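You operate a simulated robot arm through the tools that you are given. There is no shell and no other tool.

The job below is to be done with a simulated robot arm. You get a single attempt, and the scene is never put back.

Task
Press the loose label end down, then stand the bottle on the ruled bed between stop and fence.
Fine: wind the lifting deck down before you lift it off; bottle close to the stop, green fence close to it, fence knob tight; leave the other bottles. Set down upright: blue-label bottle with the blue cap.

The check looks at the end state, three seconds after you hand in, the way a careful person would. Anything else that was tipped, shoved, dropped, spilled or broken makes it a failure. Lids that push on must go on centred and level and be pressed home; caps that screw on are set level and turned clockwise until they are tight.

Robot
A 7-joint arm with a two-finger parallel gripper, fixed in place. Base frame: the origin is on the floor under the middle of its stand, x ahead of it, y to its left, z up; the work surface is at about z = 0.85. Lengths are in m, angles in degrees, forces in N, time in s.
It reaches about 0.91 m from its shoulder. Its first joint turns from -166.0 to 166.0 degrees. Payload 3.43 kg.
The tool frame sits at the grasp point between the pads (the TCP): z along the fingers, y along the line on which they close. The tips reach 0.03 m beyond it. The gripper opens to 0.094 m. The fingers are 0.028 m wide and 0.01 m thick; the gripper's body (0.05 by 0.096 m) begins 0.055 m behind the TCP.
Orientation is that of the tool frame in the base frame, as a unit quaternion [x, y, z, w]. With the fingers straight down and closing along the base's y, the tool's x points along the base's -x, its y along +y and its z along -z.

Tools
- The arm moves only by the tool play_rows. Its argument "motion" is a list of rows, each an object (a shift or turn left out is 0, a gripper value left out holds the last) with "xyz": the shift along the tool's x, y, z in m, a list of three; "rot": the turn, a rotation vector about the tool's x, y, z in rad, a list of three. In form: [{"xyz": [x, y, z], "rot": [wx, wy, wz]}, ...]. A call has 1 to 20 rows; each row shifts and turns the commanded pose from where the row before left it, along the tool's axes as they then stand. "fingers" is the finger opening in m, from 0 to 0.094, set as the call begins (left out, the last holds). A row lasts 0.2 s, in which the tool goes at most 0.05 m and 8.6 degrees; a call with a longer step from one row to the next is refused whole, and so is a gripper value outside its range. Where a pose cannot be reached the arm comes as near as it can. A force on the tool above 40 N (or 10 N above the force at the start of the call, whichever is more), or a blocked arm, ends the call early, and 0.2 s more pass. Each finger travels about 0.045 m/s and halts on what it meets, pressing with about 31 N; the grip force reading is that of the motor and also rises with nothing between the fingers. The clock runs only during rows and for 0.2 s after the last one: add rows that do not move to give the fingers time. The reply holds the time, the measured pose of the TCP, the force on the tool along the base axes, the opening and the grip force, in the units named above and with some noise, with the torque about the TCP (base axes, N m) and any sound that the robot's microphone picked up.
- Cameras (640 x 400 px; columns grow to the right, rows downward): "scene" is fixed at [0.0517, -0.6514, 1.4583]; the picture's right is [0.80, -0.60, 0.00], its down [-0.15, -0.21, -0.97] and it looks along [0.58, 0.77, -0.26] (base axes); focal length 358 px, centre (320, 200). "wrist" rides on the gripper at [0.076, 0.014, -0.103] in the tool frame; the picture's right is [-0.18, 0.98, 0.00], its down [-0.75, -0.14, -0.64] and it looks along [-0.63, -0.12, 0.77] (tool axes); focal length 243 px, centre (320, 200). There is no depth. A picture from a camera that has moved, and an enlarged one, comes with that camera's place and axes in the base frame and with its lens.
- grab_frame(camera): a new picture of that camera. The clock stands still meanwhile.
- slide_trunk(by): slides the trunk up (or, below 0, down) by that many m; the arm rides with it, the base frame stays. It gives what a move gives, with no picture.
- zoom(camera, box): a new picture of the part [left, top, right, bottom] of that camera's present view, enlarged. The clock stands still meanwhile.
- close_job(): hands the job in; it is judged then, once.

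Nothing tells you positions but the pictures and the camera data. Unless the task says otherwise, let go and move clear before handing in.

The tools are called by a JSON object that holds its "api" and its "payload". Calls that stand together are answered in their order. play_rows: Moves the arm, as the interface text tells. Its arguments: {"type":"object","properties":{"motion":{"type":"array","items":{"type":"object","properties":{"xyz":{"type":"array","items":{"type":"number"}},"rot":{"type":"array","items":{"type":"number"}}}}},"fingers":{"type":"number"}},"required":["motion"]} The other tools are called the same way: slide_trunk (by) moves the trunk up or down; grab_frame (camera) takes a picture; zoom (camera, box) takes an enlarged picture of a part of a camera's view; close_job () hands the job in.

At the start:

```text
t: 0.0
tcp_pos: [0.5243, 0.1575, 1.2009]
ee_rot: [0.006, 1.0, 0.003, -0.008]
contact_force: [11.3, 40.4, -179.4]
ft_torque: [-9.77, -12.43, -3.35]
gripper_width: 0.0939
gripper_force: 0.1
trunk travel left (down, up): [-0.5, 0.11]
```

scene: 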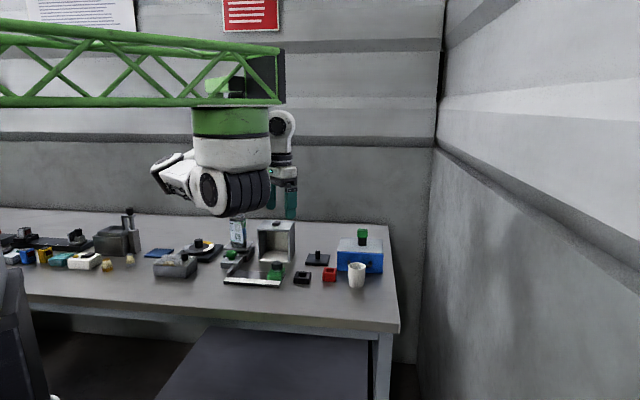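
wrist: 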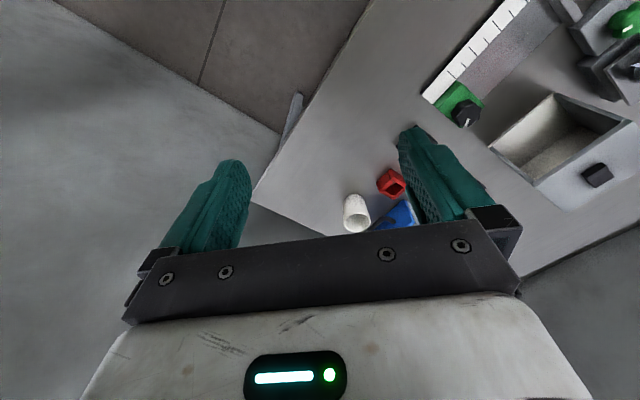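

I see a bench with a ruled bed with a green fence, a bottle behind it, and several other items. I'll look closer at the pictures before moving anything.

{"api": "zoom", "payload": {"camera": "scene", "box": [140, 200, 300, 300]}}

{"api": "zoom", "payload": {"camera": "scene", "box": [220, 205, 300, 255]}}

{"api": "zoom", "payload": {"camera": "scene", "box": [0, 200, 160, 300]}}

{"api": "zoom", "payload": {"camera": "scene", "box": [250, 210, 410, 310]}}

{"api": "grab_frame", "payload": {"camera": "wrist"}}

```text
4.00 times, centred on (220, 250) of scene
camera zoom: at [0.0517, -0.6514, 1.4583], right [0.8, -0.6, 0.0], down [-0.15, -0.21, -0.97], along [0.58, 0.77, -0.26], focal length 1433 px, centre (720, 0)
```

zoom: 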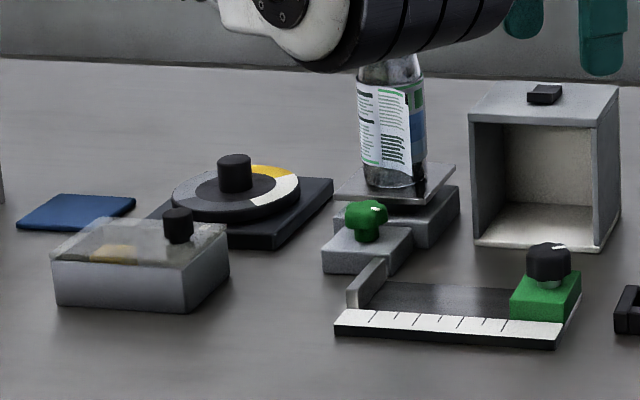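

```text
8.00 times, centred on (260, 230) of scene
camera zoom: at [0.0517, -0.6514, 1.4583], right [0.8, -0.6, 0.0], down [-0.15, -0.21, -0.97], along [0.58, 0.77, -0.26], focal length 2866 px, centre (800, -40)
```

zoom: 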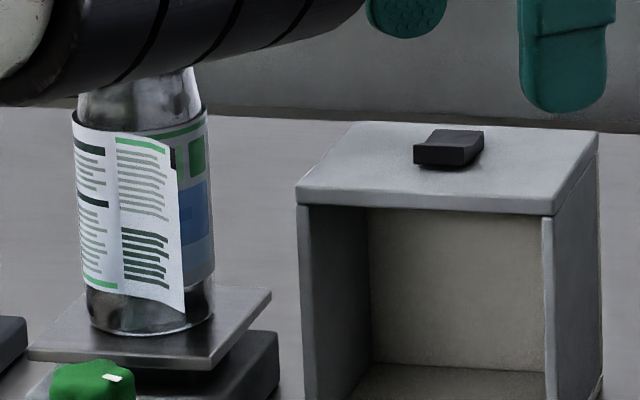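

```text
4.00 times, centred on (80, 250) of scene
camera zoom: at [0.0517, -0.6514, 1.4583], right [0.8, -0.6, 0.0], down [-0.15, -0.21, -0.97], along [0.58, 0.77, -0.26], focal length 1433 px, centre (1280, 0)
```

zoom: 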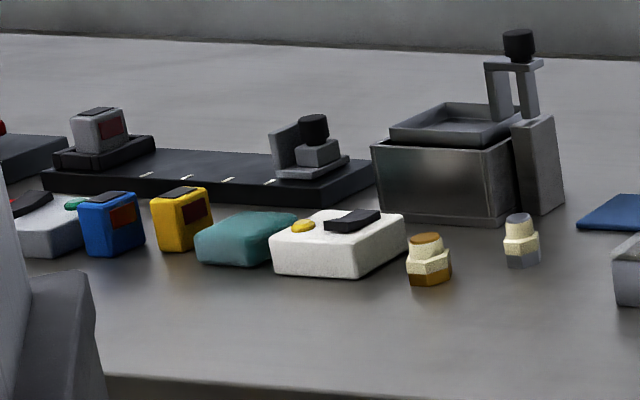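

```text
4.00 times, centred on (330, 260) of scene
camera zoom: at [0.0517, -0.6514, 1.4583], right [0.8, -0.6, 0.0], down [-0.15, -0.21, -0.97], along [0.58, 0.77, -0.26], focal length 1433 px, centre (280, -40)
```

zoom: 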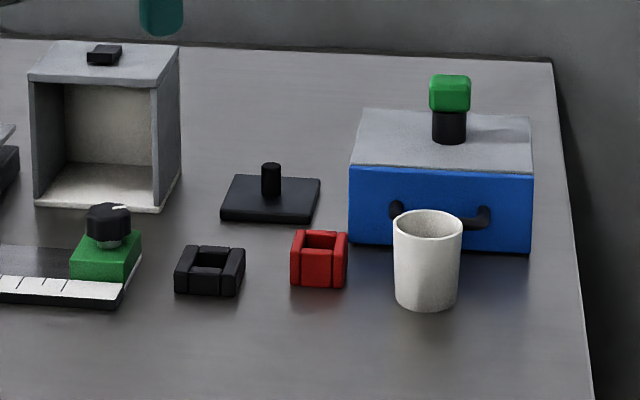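

```text
taken
camera wrist: at [0.4489, 0.1735, 1.3052], right [0.2, 0.98, 0.0], down [0.76, -0.15, 0.63], along [0.62, -0.12, -0.78], focal length 243 px, centre (320, 200)
```

wrist: 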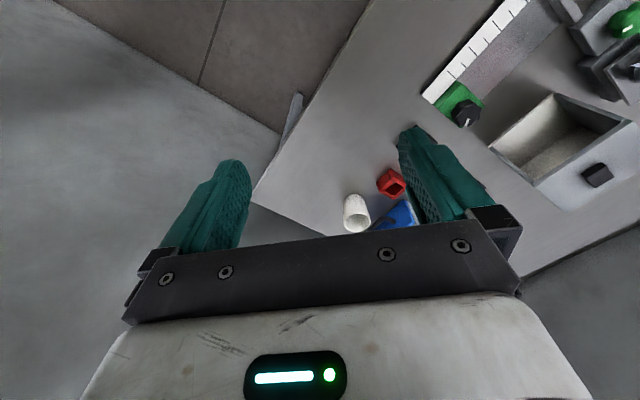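

The bottle stands on the lifting deck with a green knob in front of it. The ruled bed, with a grey stop and a green fence with a black knob, lies nearer to me. I'll make a no-motion call to check the strange force reading.

{"api": "play_rows", "payload": {"motion": [{"xyz": [0, 0, 0]}]}}

```text
t: 0.4
tcp_pos: [0.5206, 0.1558, 1.1974]
ee_rot: [0.015, 1.0, 0.005, -0.015]
contact_force: [0.4, -0.7, 0.5]
ft_torque: [0.01, 0.02, -0.01]
gripper_width: 0.0943
gripper_force: 0.0
trunk travel left (down, up): [-0.5, 0.11]
```

The force reading has settled at zero. Next I'll move over in front of the bench and yaw the gripper about 45° to line up with it, staying high.

{"api": "play_rows", "payload": {"motion": [{"xyz": [0.0168, 0.041, 0]}, {"xyz": [0.0168, 0.041, 0]}, {"xyz": [0.0168, 0.041, 0]}, {"xyz": [0.0168, 0.041, 0]}, {"xyz": [0.0168, 0.041, 0]}, {"xyz": [0.0168, 0.041, 0]}, {"rot": [0, 0, -0.131]}, {"rot": [0, 0, -0.131]}, {"rot": [0, 0, -0.131]}, {"rot": [0, 0, -0.131]}, {"rot": [0, 0, -0.131]}, {"rot": [0, 0, -0.131]}]}}

{"api": "grab_frame", "payload": {"camera": "wrist"}}

{"api": "grab_frame", "payload": {"camera": "scene"}}

```text
t: 3.0
tcp_pos: [0.4247, 0.405, 1.2046]
ee_rot: [-0.378, 0.926, 0.006, -0.007]
contact_force: [-0.5, -0.4, 1.0]
ft_torque: [-0.02, 0.01, 0.01]
gripper_width: 0.094
gripper_force: 0.1
trunk travel left (down, up): [-0.5, 0.11]
```

```text
taken
camera wrist: at [0.3628, 0.3625, 1.3078], right [-0.56, 0.83, 0.01], down [0.65, 0.42, 0.63], along [0.52, 0.36, -0.77], focal length 243 px, centre (320, 200)
```

wrist: 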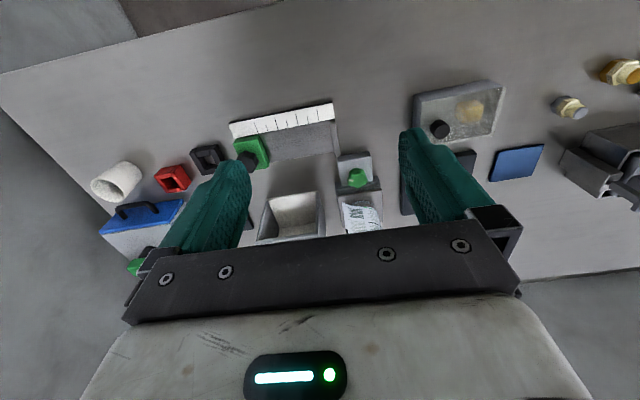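

```text
taken
```

scene: 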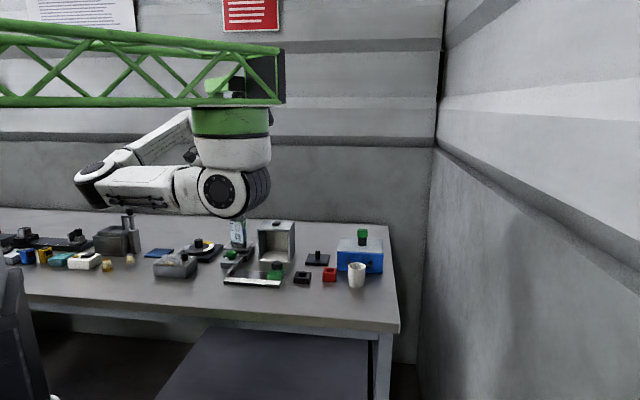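

The arm hangs from the boom, and from here the wrist camera shows the bed, jack, bottle and neighbours. I'll zoom in on the details of bottle, jack and bed.

{"api": "zoom", "payload": {"camera": "wrist", "box": [220, 90, 400, 240]}}

{"api": "zoom", "payload": {"camera": "scene", "box": [210, 200, 310, 290]}}

```text
2.67 times, centred on (310, 165) of wrist
camera zoom: at [0.3628, 0.3625, 1.3078], right [-0.56, 0.83, 0.01], down [0.65, 0.42, 0.63], along [0.52, 0.36, -0.77], focal length 647 px, centre (347, 293)
```

zoom: 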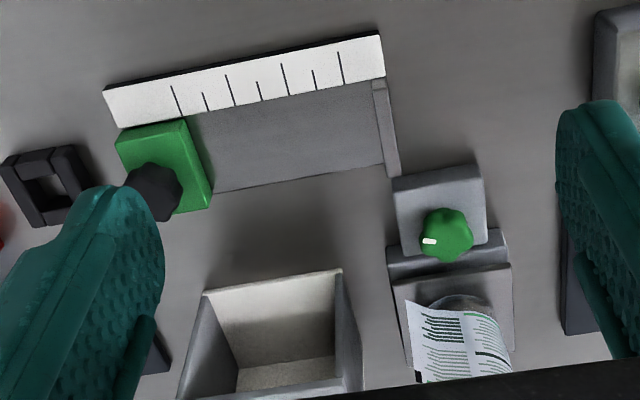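

```text
4.44 times, centred on (260, 245) of scene
camera zoom: at [0.0517, -0.6514, 1.4583], right [0.8, -0.6, 0.0], down [-0.15, -0.21, -0.97], along [0.58, 0.77, -0.26], focal length 1592 px, centre (587, 0)
```

zoom: 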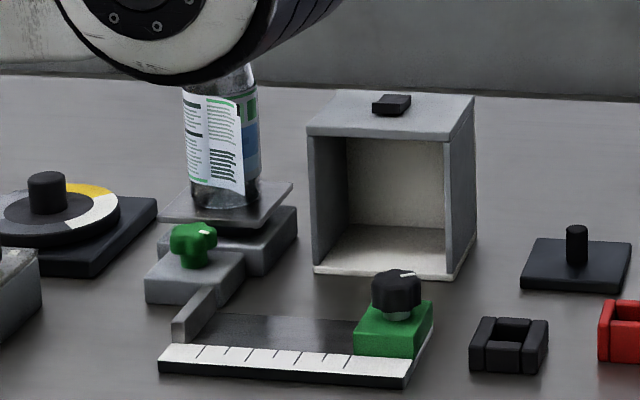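

I now have rough positions: stop near (0.51, 0.50), fence near (0.60, 0.40), green jack knob near (0.54, 0.57), bottle near (0.60, 0.63). I'll tilt the gripper up and back off slightly so the wrist camera sees the bottle's side and cap.

{"api": "play_rows", "payload": {"motion": [{"xyz": [0.04, 0, 0]}, {"xyz": [0.04, 0, 0]}, {"rot": [0, -0.14, 0]}, {"rot": [0, -0.14, 0]}, {"rot": [0, -0.14, 0]}, {"rot": [0, -0.14, 0]}]}}

{"api": "grab_frame", "payload": {"camera": "wrist"}}

```text
t: 4.4
tcp_pos: [0.3683, 0.3482, 1.2043]
ee_rot: [-0.361, 0.891, 0.11, 0.25]
contact_force: [-0.3, -0.3, 0.4]
ft_torque: [0.03, 0.0, -0.01]
gripper_width: 0.094
gripper_force: 0.1
trunk travel left (down, up): [-0.5, 0.11]
```

```text
taken
camera wrist: at [0.2738, 0.2768, 1.2522], right [-0.57, 0.81, 0.11], down [0.33, 0.1, 0.94], along [0.75, 0.58, -0.32], focal length 243 px, centre (320, 200)
```

wrist: 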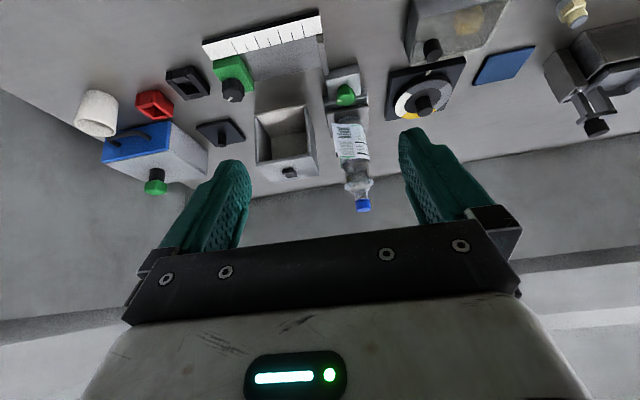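

{"api": "zoom", "payload": {"camera": "wrist", "box": [290, 60, 400, 220]}}

{"api": "zoom", "payload": {"camera": "wrist", "box": [190, 0, 350, 100]}}

```text
2.50 times, centred on (345, 140) of wrist
camera zoom: at [0.2738, 0.2768, 1.2522], right [-0.57, 0.81, 0.11], down [0.33, 0.1, 0.94], along [0.75, 0.58, -0.32], focal length 606 px, centre (258, 350)
```

zoom: 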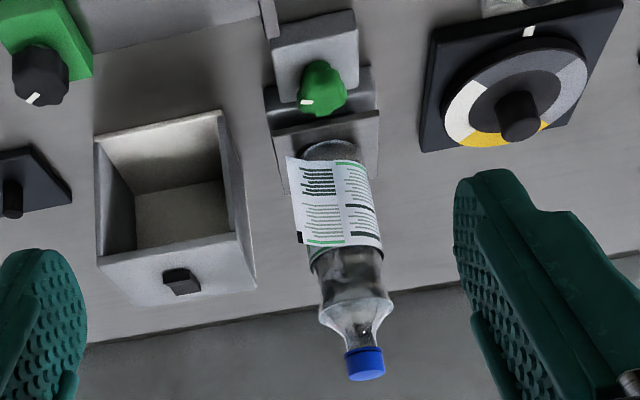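

```text
4.00 times, centred on (270, 50) of wrist
camera zoom: at [0.2738, 0.2768, 1.2522], right [-0.57, 0.81, 0.11], down [0.33, 0.1, 0.94], along [0.75, 0.58, -0.32], focal length 970 px, centre (520, 800)
```

zoom: 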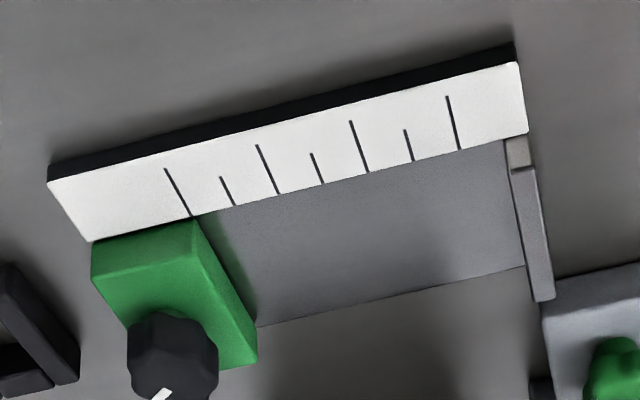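

The bottle, with a blue cap and its label end peeling toward the front-right, stands on the deck at about (0.60, 0.63), from z≈0.92 to 1.12. I'll move closer with the gripper tilted toward horizontal to examine the flap.

{"api": "play_rows", "payload": {"motion": [{"rot": [0, -0.122, 0]}, {"rot": [0, -0.122, 0]}, {"rot": [0, -0.122, 0]}, {"rot": [0, -0.122, 0]}, {"xyz": [0.0035, 0.0063, 0.0452]}, {"xyz": [0.0035, 0.0063, 0.0452]}, {"xyz": [0.0035, 0.0063, 0.0452]}, {"xyz": [0.0035, 0.0063, 0.0452]}]}}

{"api": "grab_frame", "payload": {"camera": "wrist"}}

{"api": "grab_frame", "payload": {"camera": "scene"}}

```text
t: 6.2
tcp_pos: [0.4559, 0.4728, 1.1017]
ee_rot: [-0.324, 0.806, 0.193, 0.457]
contact_force: [-0.3, -0.5, 1.3]
ft_torque: [0.0, -0.01, -0.04]
gripper_width: 0.0941
gripper_force: 0.1
trunk travel left (down, up): [-0.5, 0.11]
```

```text
taken
camera wrist: at [0.3544, 0.395, 1.0877], right [-0.62, 0.77, 0.17], down [-0.01, -0.23, 0.97], along [0.79, 0.6, 0.15], focal length 243 px, centre (320, 200)
```

wrist: 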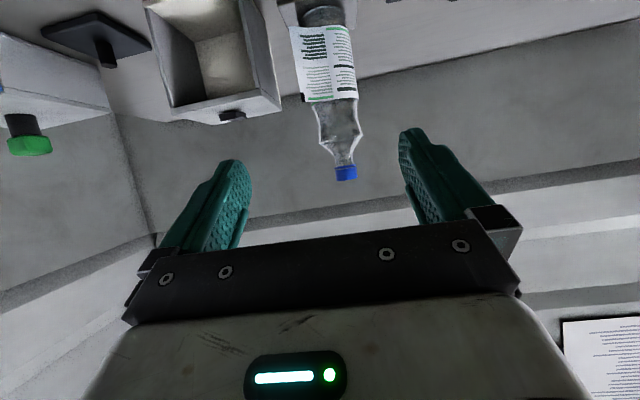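

```text
taken
```

scene: 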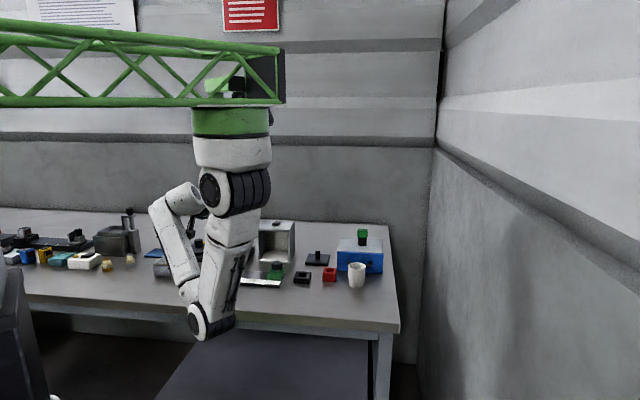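

I can see the bottle's flap clearly; the elbow now hangs in front of the bench edge. I'll zoom in on the flap.

{"api": "zoom", "payload": {"camera": "wrist", "box": [270, 0, 390, 190]}}

{"api": "zoom", "payload": {"camera": "scene", "box": [130, 170, 310, 350]}}

```text
2.11 times, centred on (330, 95) of wrist
camera zoom: at [0.3544, 0.395, 1.0877], right [-0.62, 0.77, 0.17], down [-0.01, -0.23, 0.97], along [0.79, 0.6, 0.15], focal length 511 px, centre (299, 421)
```

zoom: 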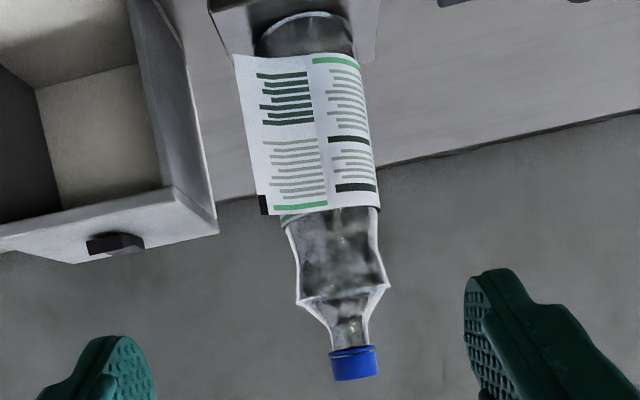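

```text
2.22 times, centred on (220, 260) of scene
camera zoom: at [0.0517, -0.6514, 1.4583], right [0.8, -0.6, 0.0], down [-0.15, -0.21, -0.97], along [0.58, 0.77, -0.26], focal length 796 px, centre (542, 67)
```

zoom: 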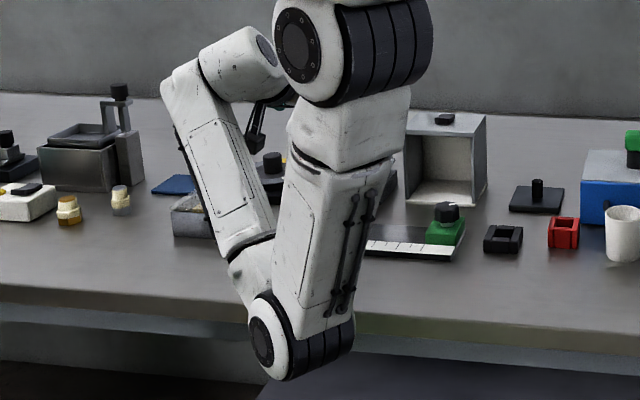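

The flap's free edge sticks out to the front-right, so a finger coming from the front at the bottle's right side will fold it back. To keep the elbow away from the bench edge I'll raise the trunk first.

{"api": "slide_trunk", "payload": {"by": 0.1}}

{"api": "grab_frame", "payload": {"camera": "scene"}}

{"api": "grab_frame", "payload": {"camera": "wrist"}}

```text
t: 7.5
tcp_pos: [0.4546, 0.4724, 1.2011]
ee_rot: [-0.324, 0.805, 0.194, 0.457]
contact_force: [-0.7, 0.0, -0.4]
ft_torque: [-0.02, 0.0, -0.01]
gripper_width: 0.0941
gripper_force: 0.0
trunk travel left (down, up): [-0.6, 0.01]
```

```text
taken
```

scene: 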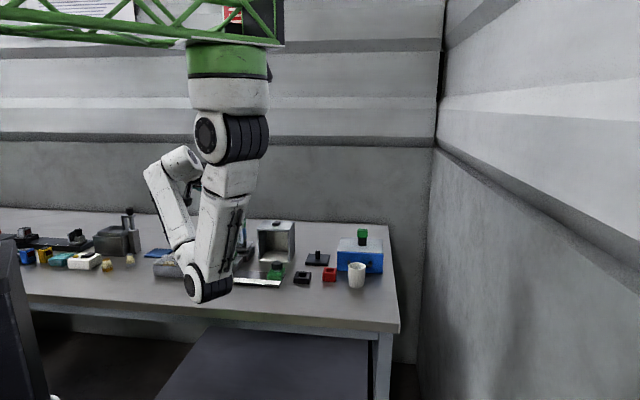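

```text
taken
camera wrist: at [0.3543, 0.3949, 1.1881], right [-0.62, 0.77, 0.17], down [-0.01, -0.23, 0.97], along [0.79, 0.6, 0.15], focal length 243 px, centre (320, 200)
```

wrist: 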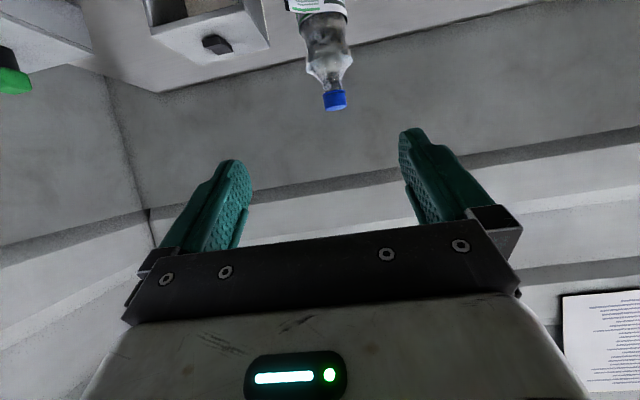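

I'll zoom here to triangulate the cap accurately against the earlier view.

{"api": "zoom", "payload": {"camera": "wrist", "box": [280, 0, 380, 120]}}

{"api": "zoom", "payload": {"camera": "scene", "box": [150, 200, 310, 310]}}

```text
3.33 times, centred on (330, 60) of wrist
camera zoom: at [0.3543, 0.3949, 1.1881], right [-0.62, 0.77, 0.17], down [-0.01, -0.23, 0.97], along [0.79, 0.6, 0.15], focal length 809 px, centre (287, 667)
```

zoom: 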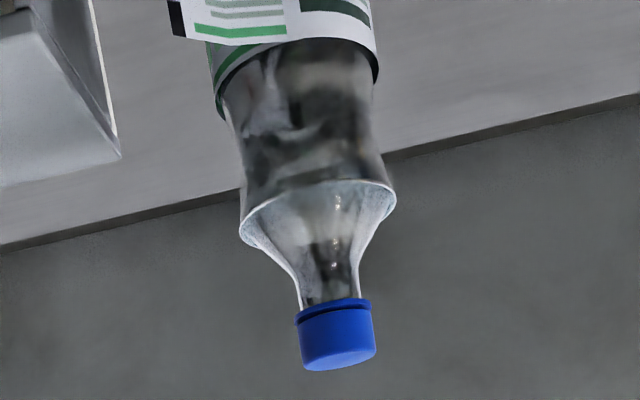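

```text
3.64 times, centred on (230, 255) of scene
camera zoom: at [0.0517, -0.6514, 1.4583], right [0.8, -0.6, 0.0], down [-0.15, -0.21, -0.97], along [0.58, 0.77, -0.26], focal length 1303 px, centre (647, 0)
```

zoom: 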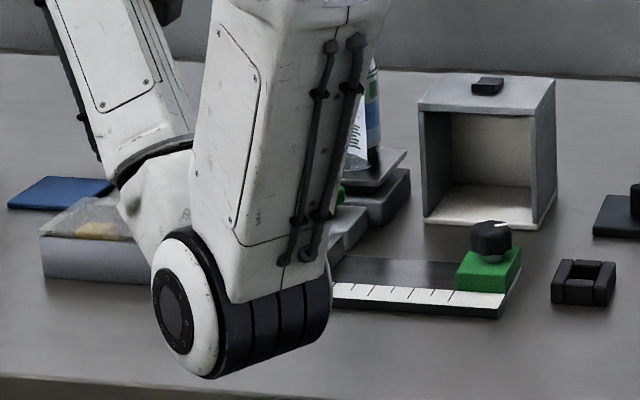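

The cap is at about (0.604, 0.639, 1.108), the bottle bottom at z≈0.905, and the box sits about 8 cm to its right. I'll tilt to 70° and go to a pre-approach point 14 cm in front of the bottle, with the fingers set to 80 mm.

{"api": "play_rows", "payload": {"fingers": 0.08, "motion": [{"rot": [0, -0.09, -0.008]}, {"rot": [0, -0.09, -0.007]}, {"xyz": [0.0349, 0.0031, 0.0304]}, {"xyz": [0.0349, 0.0031, 0.0304]}, {"xyz": [0.0349, 0.0031, 0.0304]}, {"xyz": [0.0349, 0.0031, 0.0304]}, {"xyz": [0.0349, 0.0031, 0.0304]}]}}

{"api": "grab_frame", "payload": {"camera": "wrist"}}

{"api": "grab_frame", "payload": {"camera": "scene"}}

```text
t: 9.1
tcp_pos: [0.5014, 0.543, 0.9849]
ee_rot: [-0.311, 0.758, 0.219, 0.529]
contact_force: [-0.4, 0.1, 0.1]
ft_torque: [0.0, 0.01, -0.02]
gripper_width: 0.0801
gripper_force: 0.0
trunk travel left (down, up): [-0.6, 0.01]
```

```text
taken
camera wrist: at [0.4053, 0.4667, 0.9485], right [-0.65, 0.74, 0.17], down [-0.14, -0.34, 0.93], along [0.75, 0.58, 0.33], focal length 243 px, centre (320, 200)
```

wrist: 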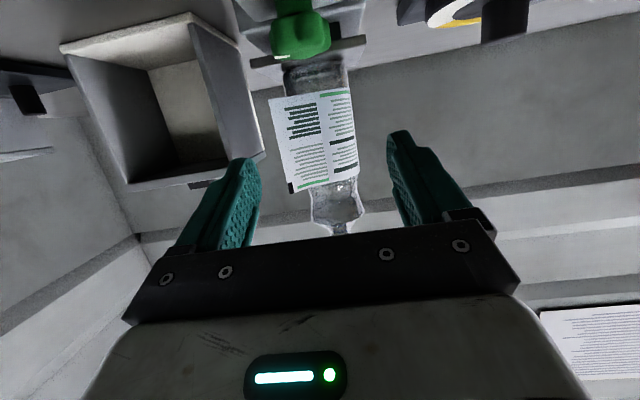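

```text
taken
```

scene: 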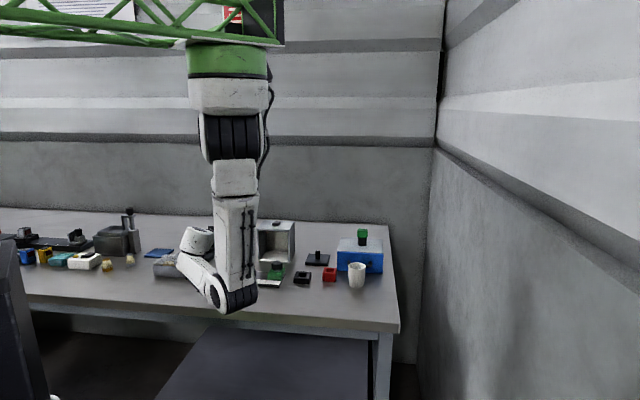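

The elbow is clear of the bench. I'll zoom into the wrist view to judge the flap and bottle against the fingers.

{"api": "zoom", "payload": {"camera": "wrist", "box": [220, 30, 430, 240]}}

```text
1.90 times, centred on (325, 135) of wrist
camera zoom: at [0.4053, 0.4667, 0.9485], right [-0.65, 0.74, 0.17], down [-0.14, -0.34, 0.93], along [0.75, 0.58, 0.33], focal length 462 px, centre (310, 324)
```

zoom: 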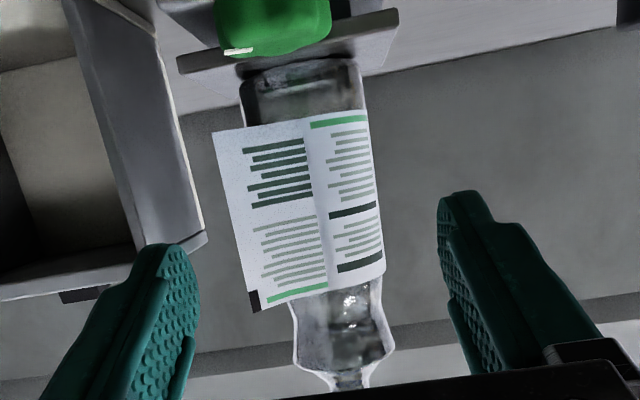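

The flap's free edge is vertical at about (0.597, 0.581), z 0.93–1.013, hinged at the bottle's front, roughly 42 mm long. A heading near 22° puts the right finger squarely on the flap's printed face, so I'll swing to that heading and line up.

{"api": "play_rows", "payload": {"motion": [{"rot": [0.1253, 0, 0.0456]}, {"rot": [0.1253, 0, 0.0456]}, {"rot": [0.1253, 0, 0.0456]}, {"xyz": [-0.0018, 0.0269, 0.0051]}, {"xyz": [-0.0018, 0.0269, 0.0051]}]}}

{"api": "grab_frame", "payload": {"camera": "wrist"}}

{"api": "grab_frame", "payload": {"camera": "scene"}}

```text
t: 10.3
tcp_pos: [0.4927, 0.5951, 0.9857]
ee_rot: [-0.154, 0.806, 0.107, 0.562]
contact_force: [0.2, -0.5, -1.1]
ft_torque: [0.0, -0.01, 0.01]
gripper_width: 0.0798
gripper_force: 0.1
trunk travel left (down, up): [-0.6, 0.01]
```

```text
taken
camera wrist: at [0.3735, 0.5642, 0.9491], right [-0.3, 0.94, 0.17], down [-0.27, -0.26, 0.93], along [0.91, 0.24, 0.33], focal length 243 px, centre (320, 200)
```

wrist: 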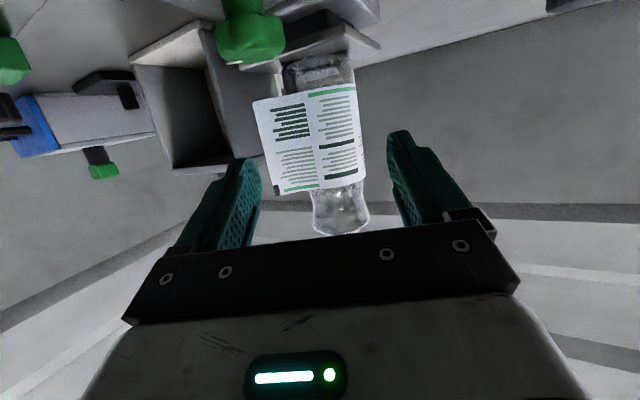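

```text
taken
```

scene: 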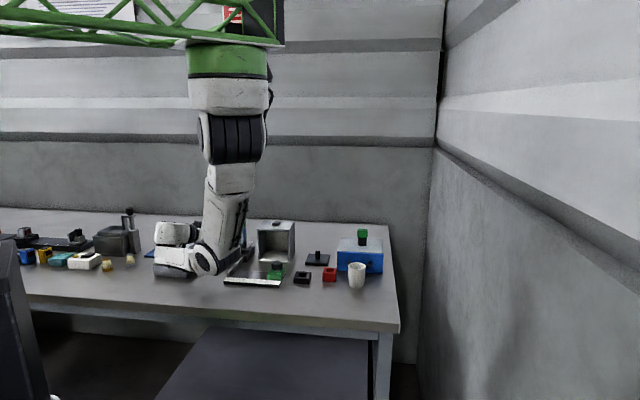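

The elbow moved closer to the tray on the bench, so I'll check that clearance and look at the flap again.

{"api": "zoom", "payload": {"camera": "scene", "box": [130, 190, 290, 300]}}

{"api": "zoom", "payload": {"camera": "wrist", "box": [220, 20, 430, 240]}}

```text
3.64 times, centred on (210, 245) of scene
camera zoom: at [0.0517, -0.6514, 1.4583], right [0.8, -0.6, 0.0], down [-0.15, -0.21, -0.97], along [0.58, 0.77, -0.26], focal length 1303 px, centre (720, 36)
```

zoom: 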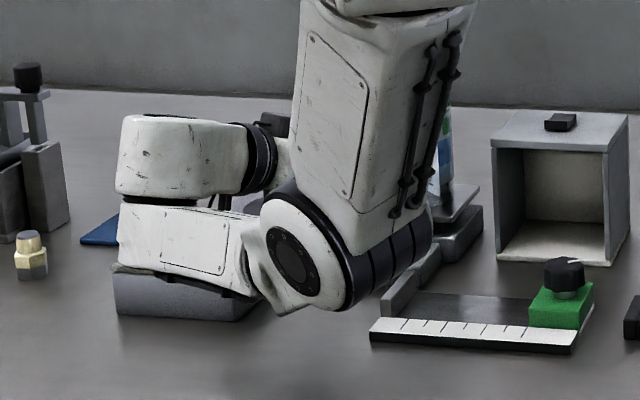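

```text
1.82 times, centred on (325, 130) of wrist
camera zoom: at [0.3735, 0.5642, 0.9491], right [-0.3, 0.94, 0.17], down [-0.27, -0.26, 0.93], along [0.91, 0.24, 0.33], focal length 441 px, centre (311, 327)
```

zoom: 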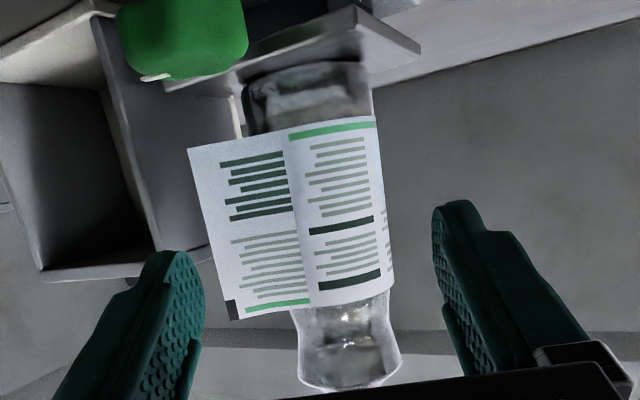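

The bottle is about 3 mm left of the gripper's centre line. To lift the forearm clear of the tray I'll reduce the tilt to about 57°, shift 4 mm left and come 5 cm forward, short of touching the flap.

{"api": "play_rows", "payload": {"motion": [{"rot": [0, 0.1135, 0]}, {"rot": [0, 0.1135, 0]}, {"xyz": [0, 0.004, 0]}, {"xyz": [-0.0136, 0, 0.021]}, {"xyz": [-0.0136, 0, 0.021]}]}}

{"api": "zoom", "payload": {"camera": "wrist", "box": [200, 20, 440, 240]}}

{"api": "zoom", "payload": {"camera": "scene", "box": [130, 190, 290, 300]}}

```text
t: 11.5
tcp_pos: [0.5375, 0.6189, 0.9845]
ee_rot: [-0.167, 0.864, 0.091, 0.466]
contact_force: [0.1, 0.7, -0.4]
ft_torque: [0.01, 0.0, 0.01]
gripper_width: 0.0798
gripper_force: 0.0
trunk travel left (down, up): [-0.6, 0.01]
```

```text
1.82 times, centred on (320, 130) of wrist
camera zoom: at [0.414, 0.5858, 0.9771], right [-0.27, 0.95, 0.15], down [-0.06, -0.18, 0.98], along [0.96, 0.26, 0.11], focal length 441 px, centre (320, 327)
```

zoom: 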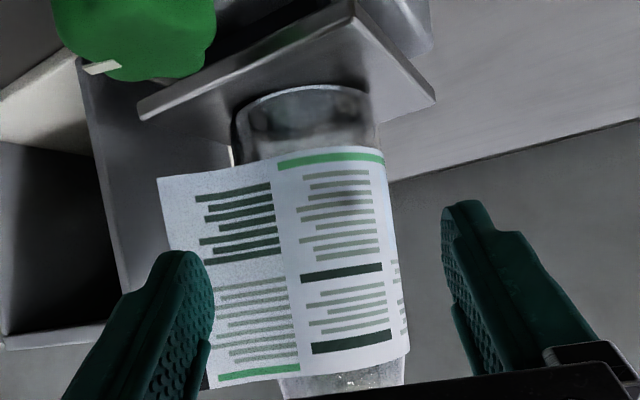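

```text
3.64 times, centred on (210, 245) of scene
camera zoom: at [0.0517, -0.6514, 1.4583], right [0.8, -0.6, 0.0], down [-0.15, -0.21, -0.97], along [0.58, 0.77, -0.26], focal length 1303 px, centre (720, 36)
```

zoom: 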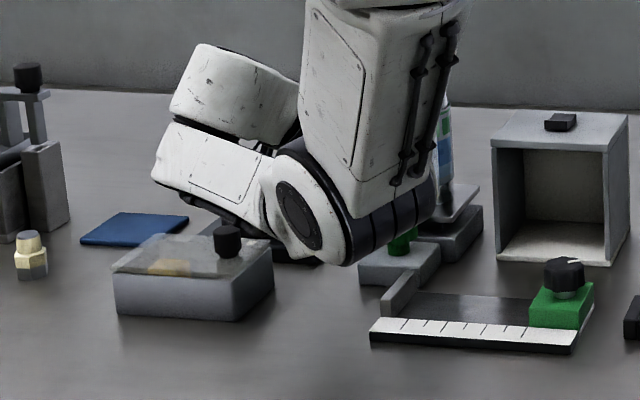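

The right fingertip is now in front of the flap's printed face with the bottle between the fingers. I'll advance in small steps, sweeping the flap back.

{"api": "play_rows", "payload": {"motion": [{"xyz": [-0.0055, 0, 0.0084]}, {"xyz": [-0.0055, 0, 0.0084]}, {"xyz": [-0.0055, 0, 0.0084]}]}}

{"api": "zoom", "payload": {"camera": "wrist", "box": [200, 20, 440, 240]}}

```text
t: 12.3
tcp_pos: [0.567, 0.6288, 0.9843]
ee_rot: [-0.166, 0.864, 0.089, 0.467]
contact_force: [-0.6, 0.0, -0.7]
ft_torque: [-0.02, 0.02, -0.03]
gripper_width: 0.0799
gripper_force: 0.0
trunk travel left (down, up): [-0.6, 0.01]
```

```text
1.82 times, centred on (320, 130) of wrist
camera zoom: at [0.4422, 0.5962, 0.9768], right [-0.27, 0.95, 0.15], down [-0.06, -0.18, 0.98], along [0.96, 0.26, 0.11], focal length 441 px, centre (320, 327)
```

zoom: 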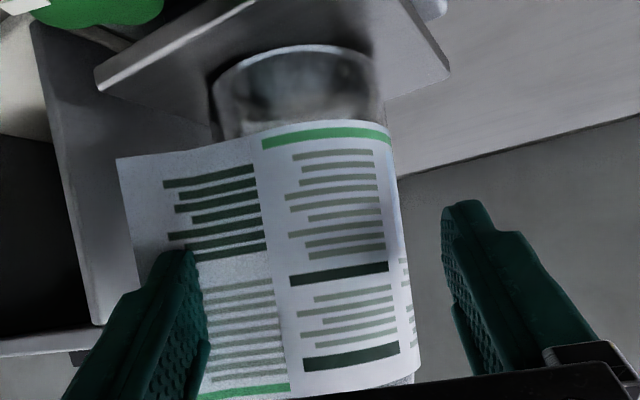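

The sweep is free of force so far. I'll continue forward until the pads are alongside the bottle's axis.

{"api": "play_rows", "payload": {"motion": [{"xyz": [-0.0055, 0, 0.0084]}, {"xyz": [-0.0055, 0, 0.0084]}, {"xyz": [-0.0055, 0, 0.0084]}]}}

{"api": "grab_frame", "payload": {"camera": "wrist"}}

{"api": "zoom", "payload": {"camera": "scene", "box": [190, 190, 290, 270]}}

```text
t: 13.1
tcp_pos: [0.5933, 0.6407, 0.9853]
ee_rot: [-0.165, 0.864, 0.089, 0.467]
contact_force: [-0.6, -0.1, 0.1]
ft_torque: [-0.01, 0.05, 0.01]
gripper_width: 0.0802
gripper_force: 0.0
trunk travel left (down, up): [-0.6, 0.01]
```

```text
taken
camera wrist: at [0.4701, 0.6074, 0.9775], right [-0.27, 0.95, 0.15], down [-0.06, -0.18, 0.98], along [0.96, 0.26, 0.11], focal length 243 px, centre (320, 200)
```

wrist: 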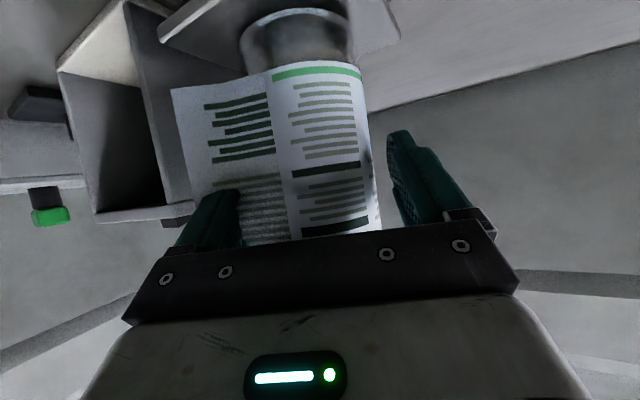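

```text
5.00 times, centred on (240, 230) of scene
camera zoom: at [0.0517, -0.6514, 1.4583], right [0.8, -0.6, 0.0], down [-0.15, -0.21, -0.97], along [0.58, 0.77, -0.26], focal length 1792 px, centre (720, 50)
```

zoom: 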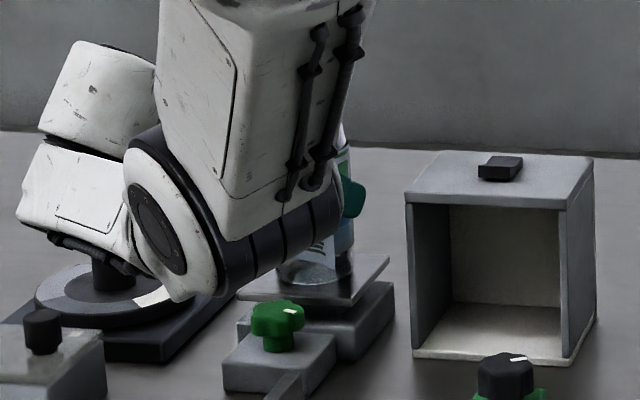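

The flap hasn't been moved by the sweep; its corner is still at the same place, so it needs real pressure. The bottle is between the pads, so I'll close on it to squeeze the label end onto the bottle's right-front side.

{"api": "play_rows", "payload": {"fingers": 0.055, "motion": [{"xyz": [0, 0, 0]}, {"xyz": [0, 0, 0]}, {"xyz": [0, 0, 0]}, {"xyz": [0, 0, 0]}, {"xyz": [0, 0, 0]}]}}

{"api": "grab_frame", "payload": {"camera": "wrist"}}

{"api": "zoom", "payload": {"camera": "scene", "box": [190, 190, 290, 270]}}

```text
t: 14.3
tcp_pos: [0.5931, 0.6413, 0.9842]
ee_rot: [-0.167, 0.864, 0.09, 0.467]
contact_force: [0.7, 0.0, -0.4]
ft_torque: [0.05, -0.07, -0.01]
gripper_width: 0.0662
gripper_force: 30.8
trunk travel left (down, up): [-0.6, 0.01]
```

```text
taken
camera wrist: at [0.4699, 0.6074, 0.9775], right [-0.27, 0.95, 0.15], down [-0.06, -0.18, 0.98], along [0.96, 0.26, 0.11], focal length 243 px, centre (320, 200)
```

wrist: 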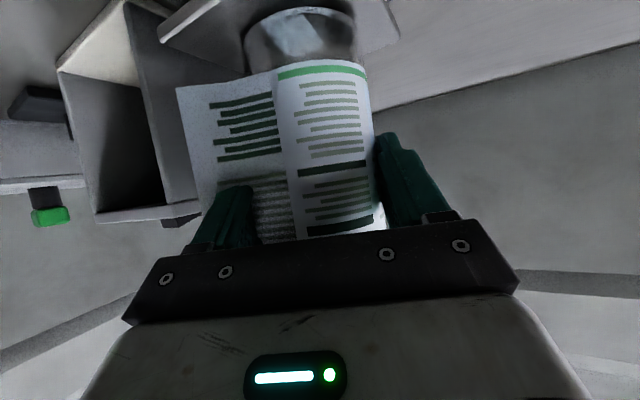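

```text
5.00 times, centred on (240, 230) of scene
camera zoom: at [0.0517, -0.6514, 1.4583], right [0.8, -0.6, 0.0], down [-0.15, -0.21, -0.97], along [0.58, 0.77, -0.26], focal length 1792 px, centre (720, 50)
```

zoom: 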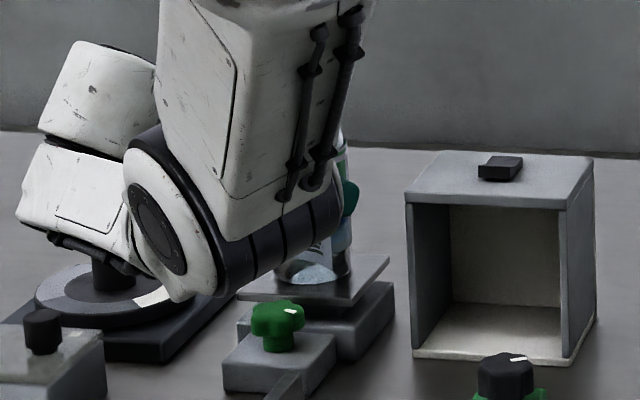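

The grip closed at 66 mm with 31 N, but the flap still looks open. I'll zoom in to see where the finger is relative to it.

{"api": "zoom", "payload": {"camera": "wrist", "box": [150, 60, 410, 250]}}

```text
2.11 times, centred on (280, 155) of wrist
camera zoom: at [0.4699, 0.6074, 0.9775], right [-0.27, 0.95, 0.15], down [-0.06, -0.18, 0.98], along [0.96, 0.26, 0.11], focal length 511 px, centre (404, 295)
```

zoom: 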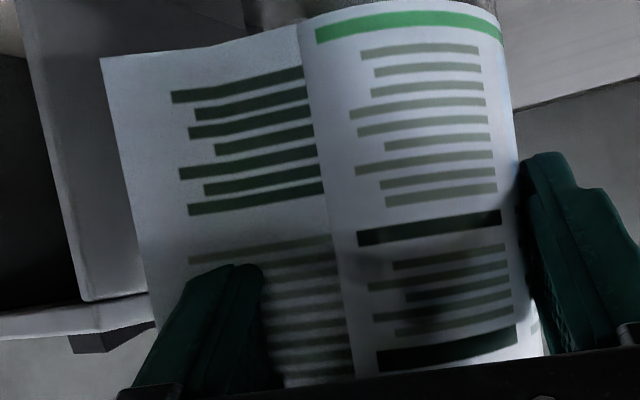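

The finger passes visually through the flap, so it probably reacts to pressing at the right spot. I'll hold the squeeze longer and check again.

{"api": "play_rows", "payload": {"motion": [{"xyz": [0, 0, 0]}, {"xyz": [0, 0, 0]}, {"xyz": [0, 0, 0]}, {"xyz": [0, 0, 0]}, {"xyz": [0, 0, 0]}, {"xyz": [0, 0, 0]}, {"xyz": [0, 0, 0]}, {"xyz": [0, 0, 0]}]}}

{"api": "zoom", "payload": {"camera": "wrist", "box": [150, 60, 410, 250]}}

```text
t: 16.1
tcp_pos: [0.5927, 0.6413, 0.9858]
ee_rot: [-0.166, 0.863, 0.09, 0.467]
contact_force: [-0.2, -2.0, 0.0]
ft_torque: [-0.01, 0.08, -0.01]
gripper_width: 0.066
gripper_force: 30.8
trunk travel left (down, up): [-0.6, 0.01]
```

```text
2.11 times, centred on (280, 155) of wrist
camera zoom: at [0.4698, 0.6075, 0.9774], right [-0.27, 0.95, 0.15], down [-0.06, -0.18, 0.98], along [0.96, 0.26, 0.11], focal length 511 px, centre (404, 295)
```

zoom: 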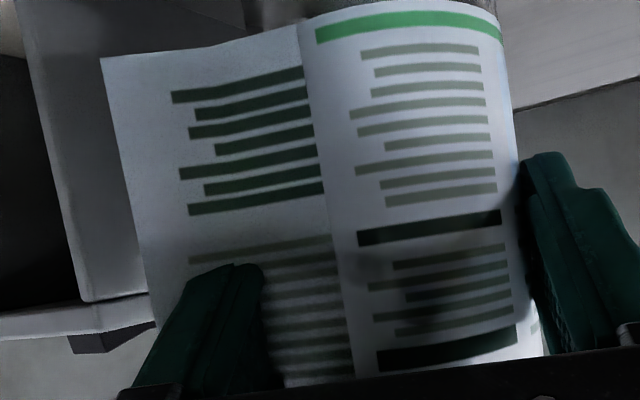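

Holding didn't change anything. I'll open, back off, and look at the bottle and flap again before trying at the flap's free edge.

{"api": "play_rows", "payload": {"fingers": 0.094, "motion": [{"xyz": [0, 0, 0]}, {"xyz": [0, 0, 0]}, {"xyz": [0, 0, 0]}, {"xyz": [0.0109, 0, -0.0168]}, {"xyz": [0.0109, 0, -0.0168]}, {"xyz": [0.0109, 0, -0.0168]}, {"xyz": [0.0109, 0, -0.0168]}]}}

{"api": "grab_frame", "payload": {"camera": "wrist"}}

{"api": "zoom", "payload": {"camera": "scene", "box": [190, 190, 290, 270]}}

```text
t: 17.7
tcp_pos: [0.5193, 0.6111, 0.9859]
ee_rot: [-0.166, 0.863, 0.091, 0.468]
contact_force: [-0.1, 0.5, 0.7]
ft_torque: [0.01, -0.01, -0.03]
gripper_width: 0.0937
gripper_force: 0.1
trunk travel left (down, up): [-0.6, 0.01]
```

```text
taken
camera wrist: at [0.3954, 0.5773, 0.9783], right [-0.27, 0.95, 0.15], down [-0.06, -0.18, 0.98], along [0.96, 0.26, 0.11], focal length 243 px, centre (320, 200)
```

wrist: 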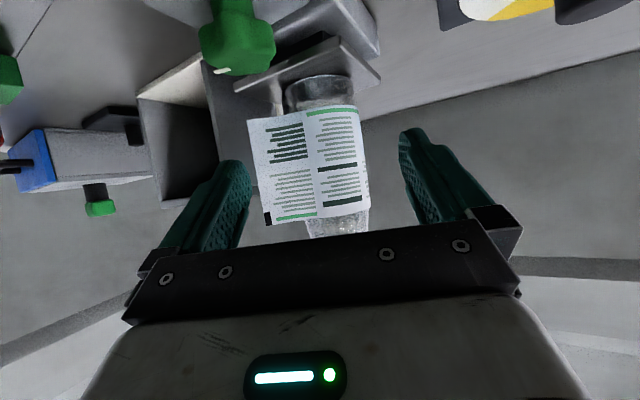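

```text
5.00 times, centred on (240, 230) of scene
camera zoom: at [0.0517, -0.6514, 1.4583], right [0.8, -0.6, 0.0], down [-0.15, -0.21, -0.97], along [0.58, 0.77, -0.26], focal length 1792 px, centre (720, 50)
```

zoom: 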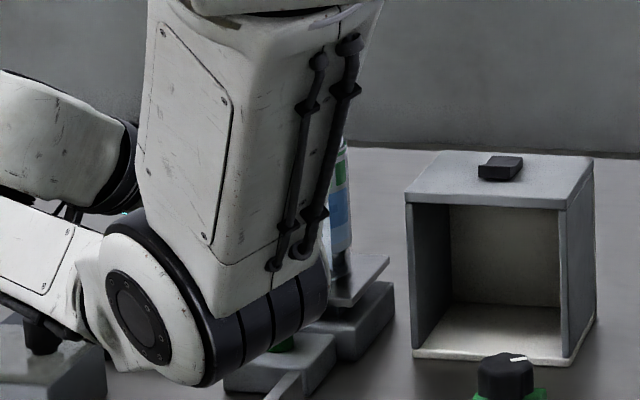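

There's a small dark patch at the flap's top corner; I'll zoom in on it.

{"api": "zoom", "payload": {"camera": "wrist", "box": [230, 70, 390, 240]}}

```text
2.35 times, centred on (310, 155) of wrist
camera zoom: at [0.3954, 0.5773, 0.9783], right [-0.27, 0.95, 0.15], down [-0.06, -0.18, 0.98], along [0.96, 0.26, 0.11], focal length 571 px, centre (344, 306)
```

zoom: 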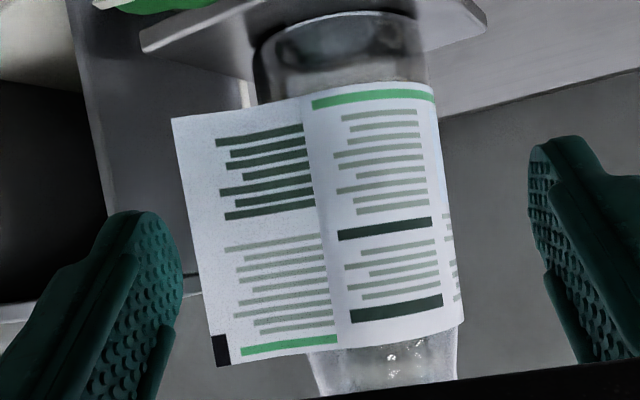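

The flap is unchanged, with a dark mark at its top free corner. I'll now advance with the fingers fully open so the right finger meets the free edge itself, and check whether it moves.

{"api": "play_rows", "payload": {"motion": [{"xyz": [-0.0082, 0, 0.0126]}, {"xyz": [-0.0082, 0, 0.0126]}, {"xyz": [-0.0082, 0, 0.0126]}, {"xyz": [-0.0055, 0, 0.0084]}]}}

{"api": "zoom", "payload": {"camera": "wrist", "box": [150, 30, 430, 250]}}

```text
t: 18.7
tcp_pos: [0.571, 0.632, 0.9862]
ee_rot: [-0.166, 0.864, 0.09, 0.467]
contact_force: [-0.1, -0.6, -0.6]
ft_torque: [-0.01, -0.04, 0.04]
gripper_width: 0.094
gripper_force: 0.1
trunk travel left (down, up): [-0.6, 0.01]
```

```text
1.82 times, centred on (290, 140) of wrist
camera zoom: at [0.4471, 0.5978, 0.9775], right [-0.27, 0.95, 0.15], down [-0.06, -0.18, 0.98], along [0.96, 0.26, 0.11], focal length 441 px, centre (374, 309)
```

zoom: 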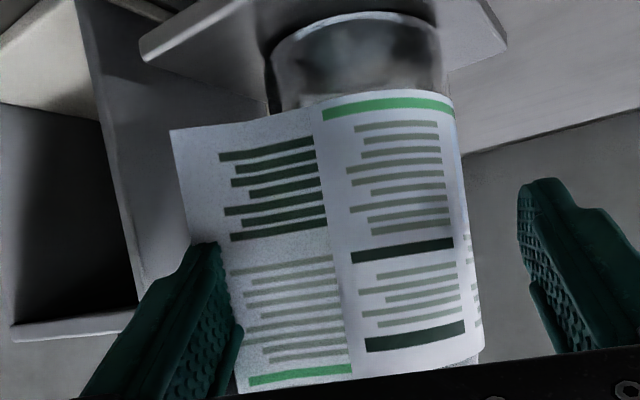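

The flap still doesn't react to passing contact. I'll turn the heading to about 31.5° so the pad presses exactly where the flap's end should lie, lower by 1 cm to mid-label, and squeeze again.

{"api": "play_rows", "payload": {"motion": [{"rot": [-0.073, 0, -0.0475]}, {"xyz": [0, -0.0058, 0], "rot": [-0.073, 0, -0.0475]}, {"xyz": [-0.0032, 0, 0.014]}, {"xyz": [-0.0032, 0, 0.014]}]}}

{"api": "play_rows", "payload": {"fingers": 0.055, "motion": [{"xyz": [0, 0, 0]}, {"xyz": [0, 0, 0]}, {"xyz": [0, 0, 0]}, {"xyz": [0, 0, 0]}, {"xyz": [0, 0, 0]}, {"xyz": [0, 0, 0]}]}}

{"api": "grab_frame", "payload": {"camera": "wrist"}}

{"api": "zoom", "payload": {"camera": "scene", "box": [190, 190, 290, 270]}}

```text
t: 19.7
tcp_pos: [0.596, 0.6408, 0.975]
ee_rot: [-0.241, 0.846, 0.131, 0.457]
contact_force: [-0.8, -0.7, -0.5]
ft_torque: [-0.01, 0.04, -0.01]
gripper_width: 0.094
gripper_force: 0.0
trunk travel left (down, up): [-0.6, 0.01]
```

```text
t: 21.1
tcp_pos: [0.5972, 0.6399, 0.9743]
ee_rot: [-0.241, 0.846, 0.131, 0.457]
contact_force: [1.8, -0.7, 0.1]
ft_torque: [0.06, -0.03, -0.03]
gripper_width: 0.0682
gripper_force: 31.0
trunk travel left (down, up): [-0.6, 0.01]
```

```text
taken
camera wrist: at [0.4803, 0.5858, 0.9671], right [-0.43, 0.89, 0.15], down [-0.03, -0.19, 0.98], along [0.9, 0.42, 0.11], focal length 243 px, centre (320, 200)
```

wrist: 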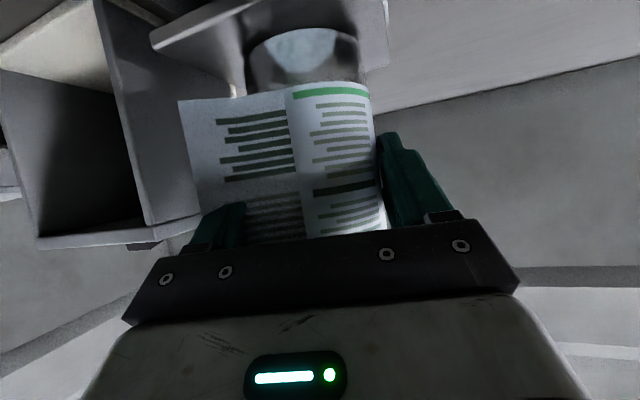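

```text
5.00 times, centred on (240, 230) of scene
camera zoom: at [0.0517, -0.6514, 1.4583], right [0.8, -0.6, 0.0], down [-0.15, -0.21, -0.97], along [0.58, 0.77, -0.26], focal length 1792 px, centre (720, 50)
```

zoom: 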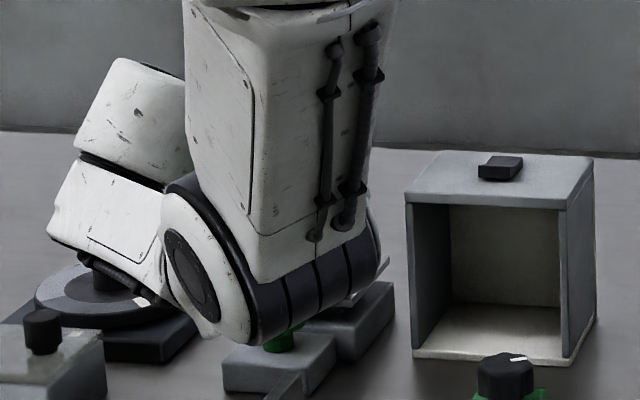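

Still open. I'll zoom to see exactly how the finger and flap relate now.

{"api": "zoom", "payload": {"camera": "wrist", "box": [150, 70, 410, 250]}}

```text
2.22 times, centred on (280, 160) of wrist
camera zoom: at [0.4803, 0.5858, 0.9671], right [-0.43, 0.89, 0.15], down [-0.03, -0.19, 0.98], along [0.9, 0.42, 0.11], focal length 539 px, centre (409, 289)
```

zoom: 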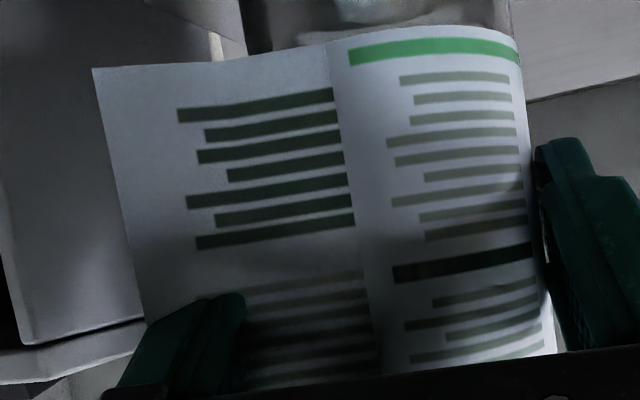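

The squeeze at 31.5° also left the flap open. I'll try pressing nearer the middle of the flap, where the pad faces the bottle's front: open, back out, and swing the approach to heading about −8°.

{"api": "play_rows", "payload": {"fingers": 0.088, "motion": [{"xyz": [0, 0, 0]}, {"xyz": [0, 0, 0]}, {"xyz": [0, 0, 0]}, {"xyz": [0.0109, 0, -0.0168]}, {"xyz": [0.0109, 0, -0.0168]}, {"xyz": [0.0109, 0, -0.0168]}, {"xyz": [0.0109, 0, -0.0168]}, {"xyz": [0.0136, 0, -0.021]}, {"rot": [0.1156, 0, 0.0751]}, {"rot": [0.1156, 0, 0.0751]}, {"rot": [0.1156, 0, 0.0751]}, {"rot": [0.1156, 0, 0.0751]}, {"rot": [0.1156, 0, 0.0751]}, {"rot": [0, 0.122, 0]}]}}

{"api": "grab_frame", "payload": {"camera": "wrist"}}

{"api": "grab_frame", "payload": {"camera": "scene"}}

```text
t: 24.1
tcp_pos: [0.5059, 0.5854, 0.976]
ee_rot: [0.061, 0.905, -0.03, 0.42]
contact_force: [0.1, -0.1, 0.1]
ft_torque: [0.01, 0.01, 0.0]
gripper_width: 0.0879
gripper_force: 0.0
trunk travel left (down, up): [-0.6, 0.01]
```

```text
taken
camera wrist: at [0.3821, 0.6173, 0.9835], right [0.25, 0.96, 0.14], down [-0.02, -0.14, 0.99], along [0.97, -0.25, -0.01], focal length 243 px, centre (320, 200)
```

wrist: 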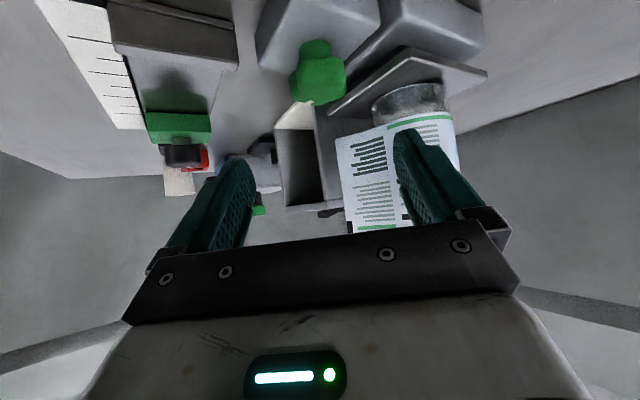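

```text
taken
```

scene: 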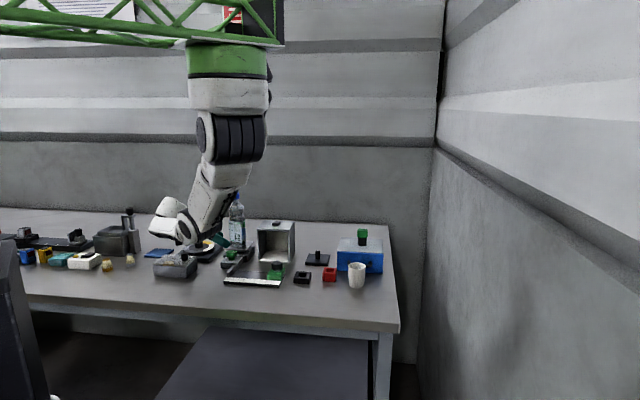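

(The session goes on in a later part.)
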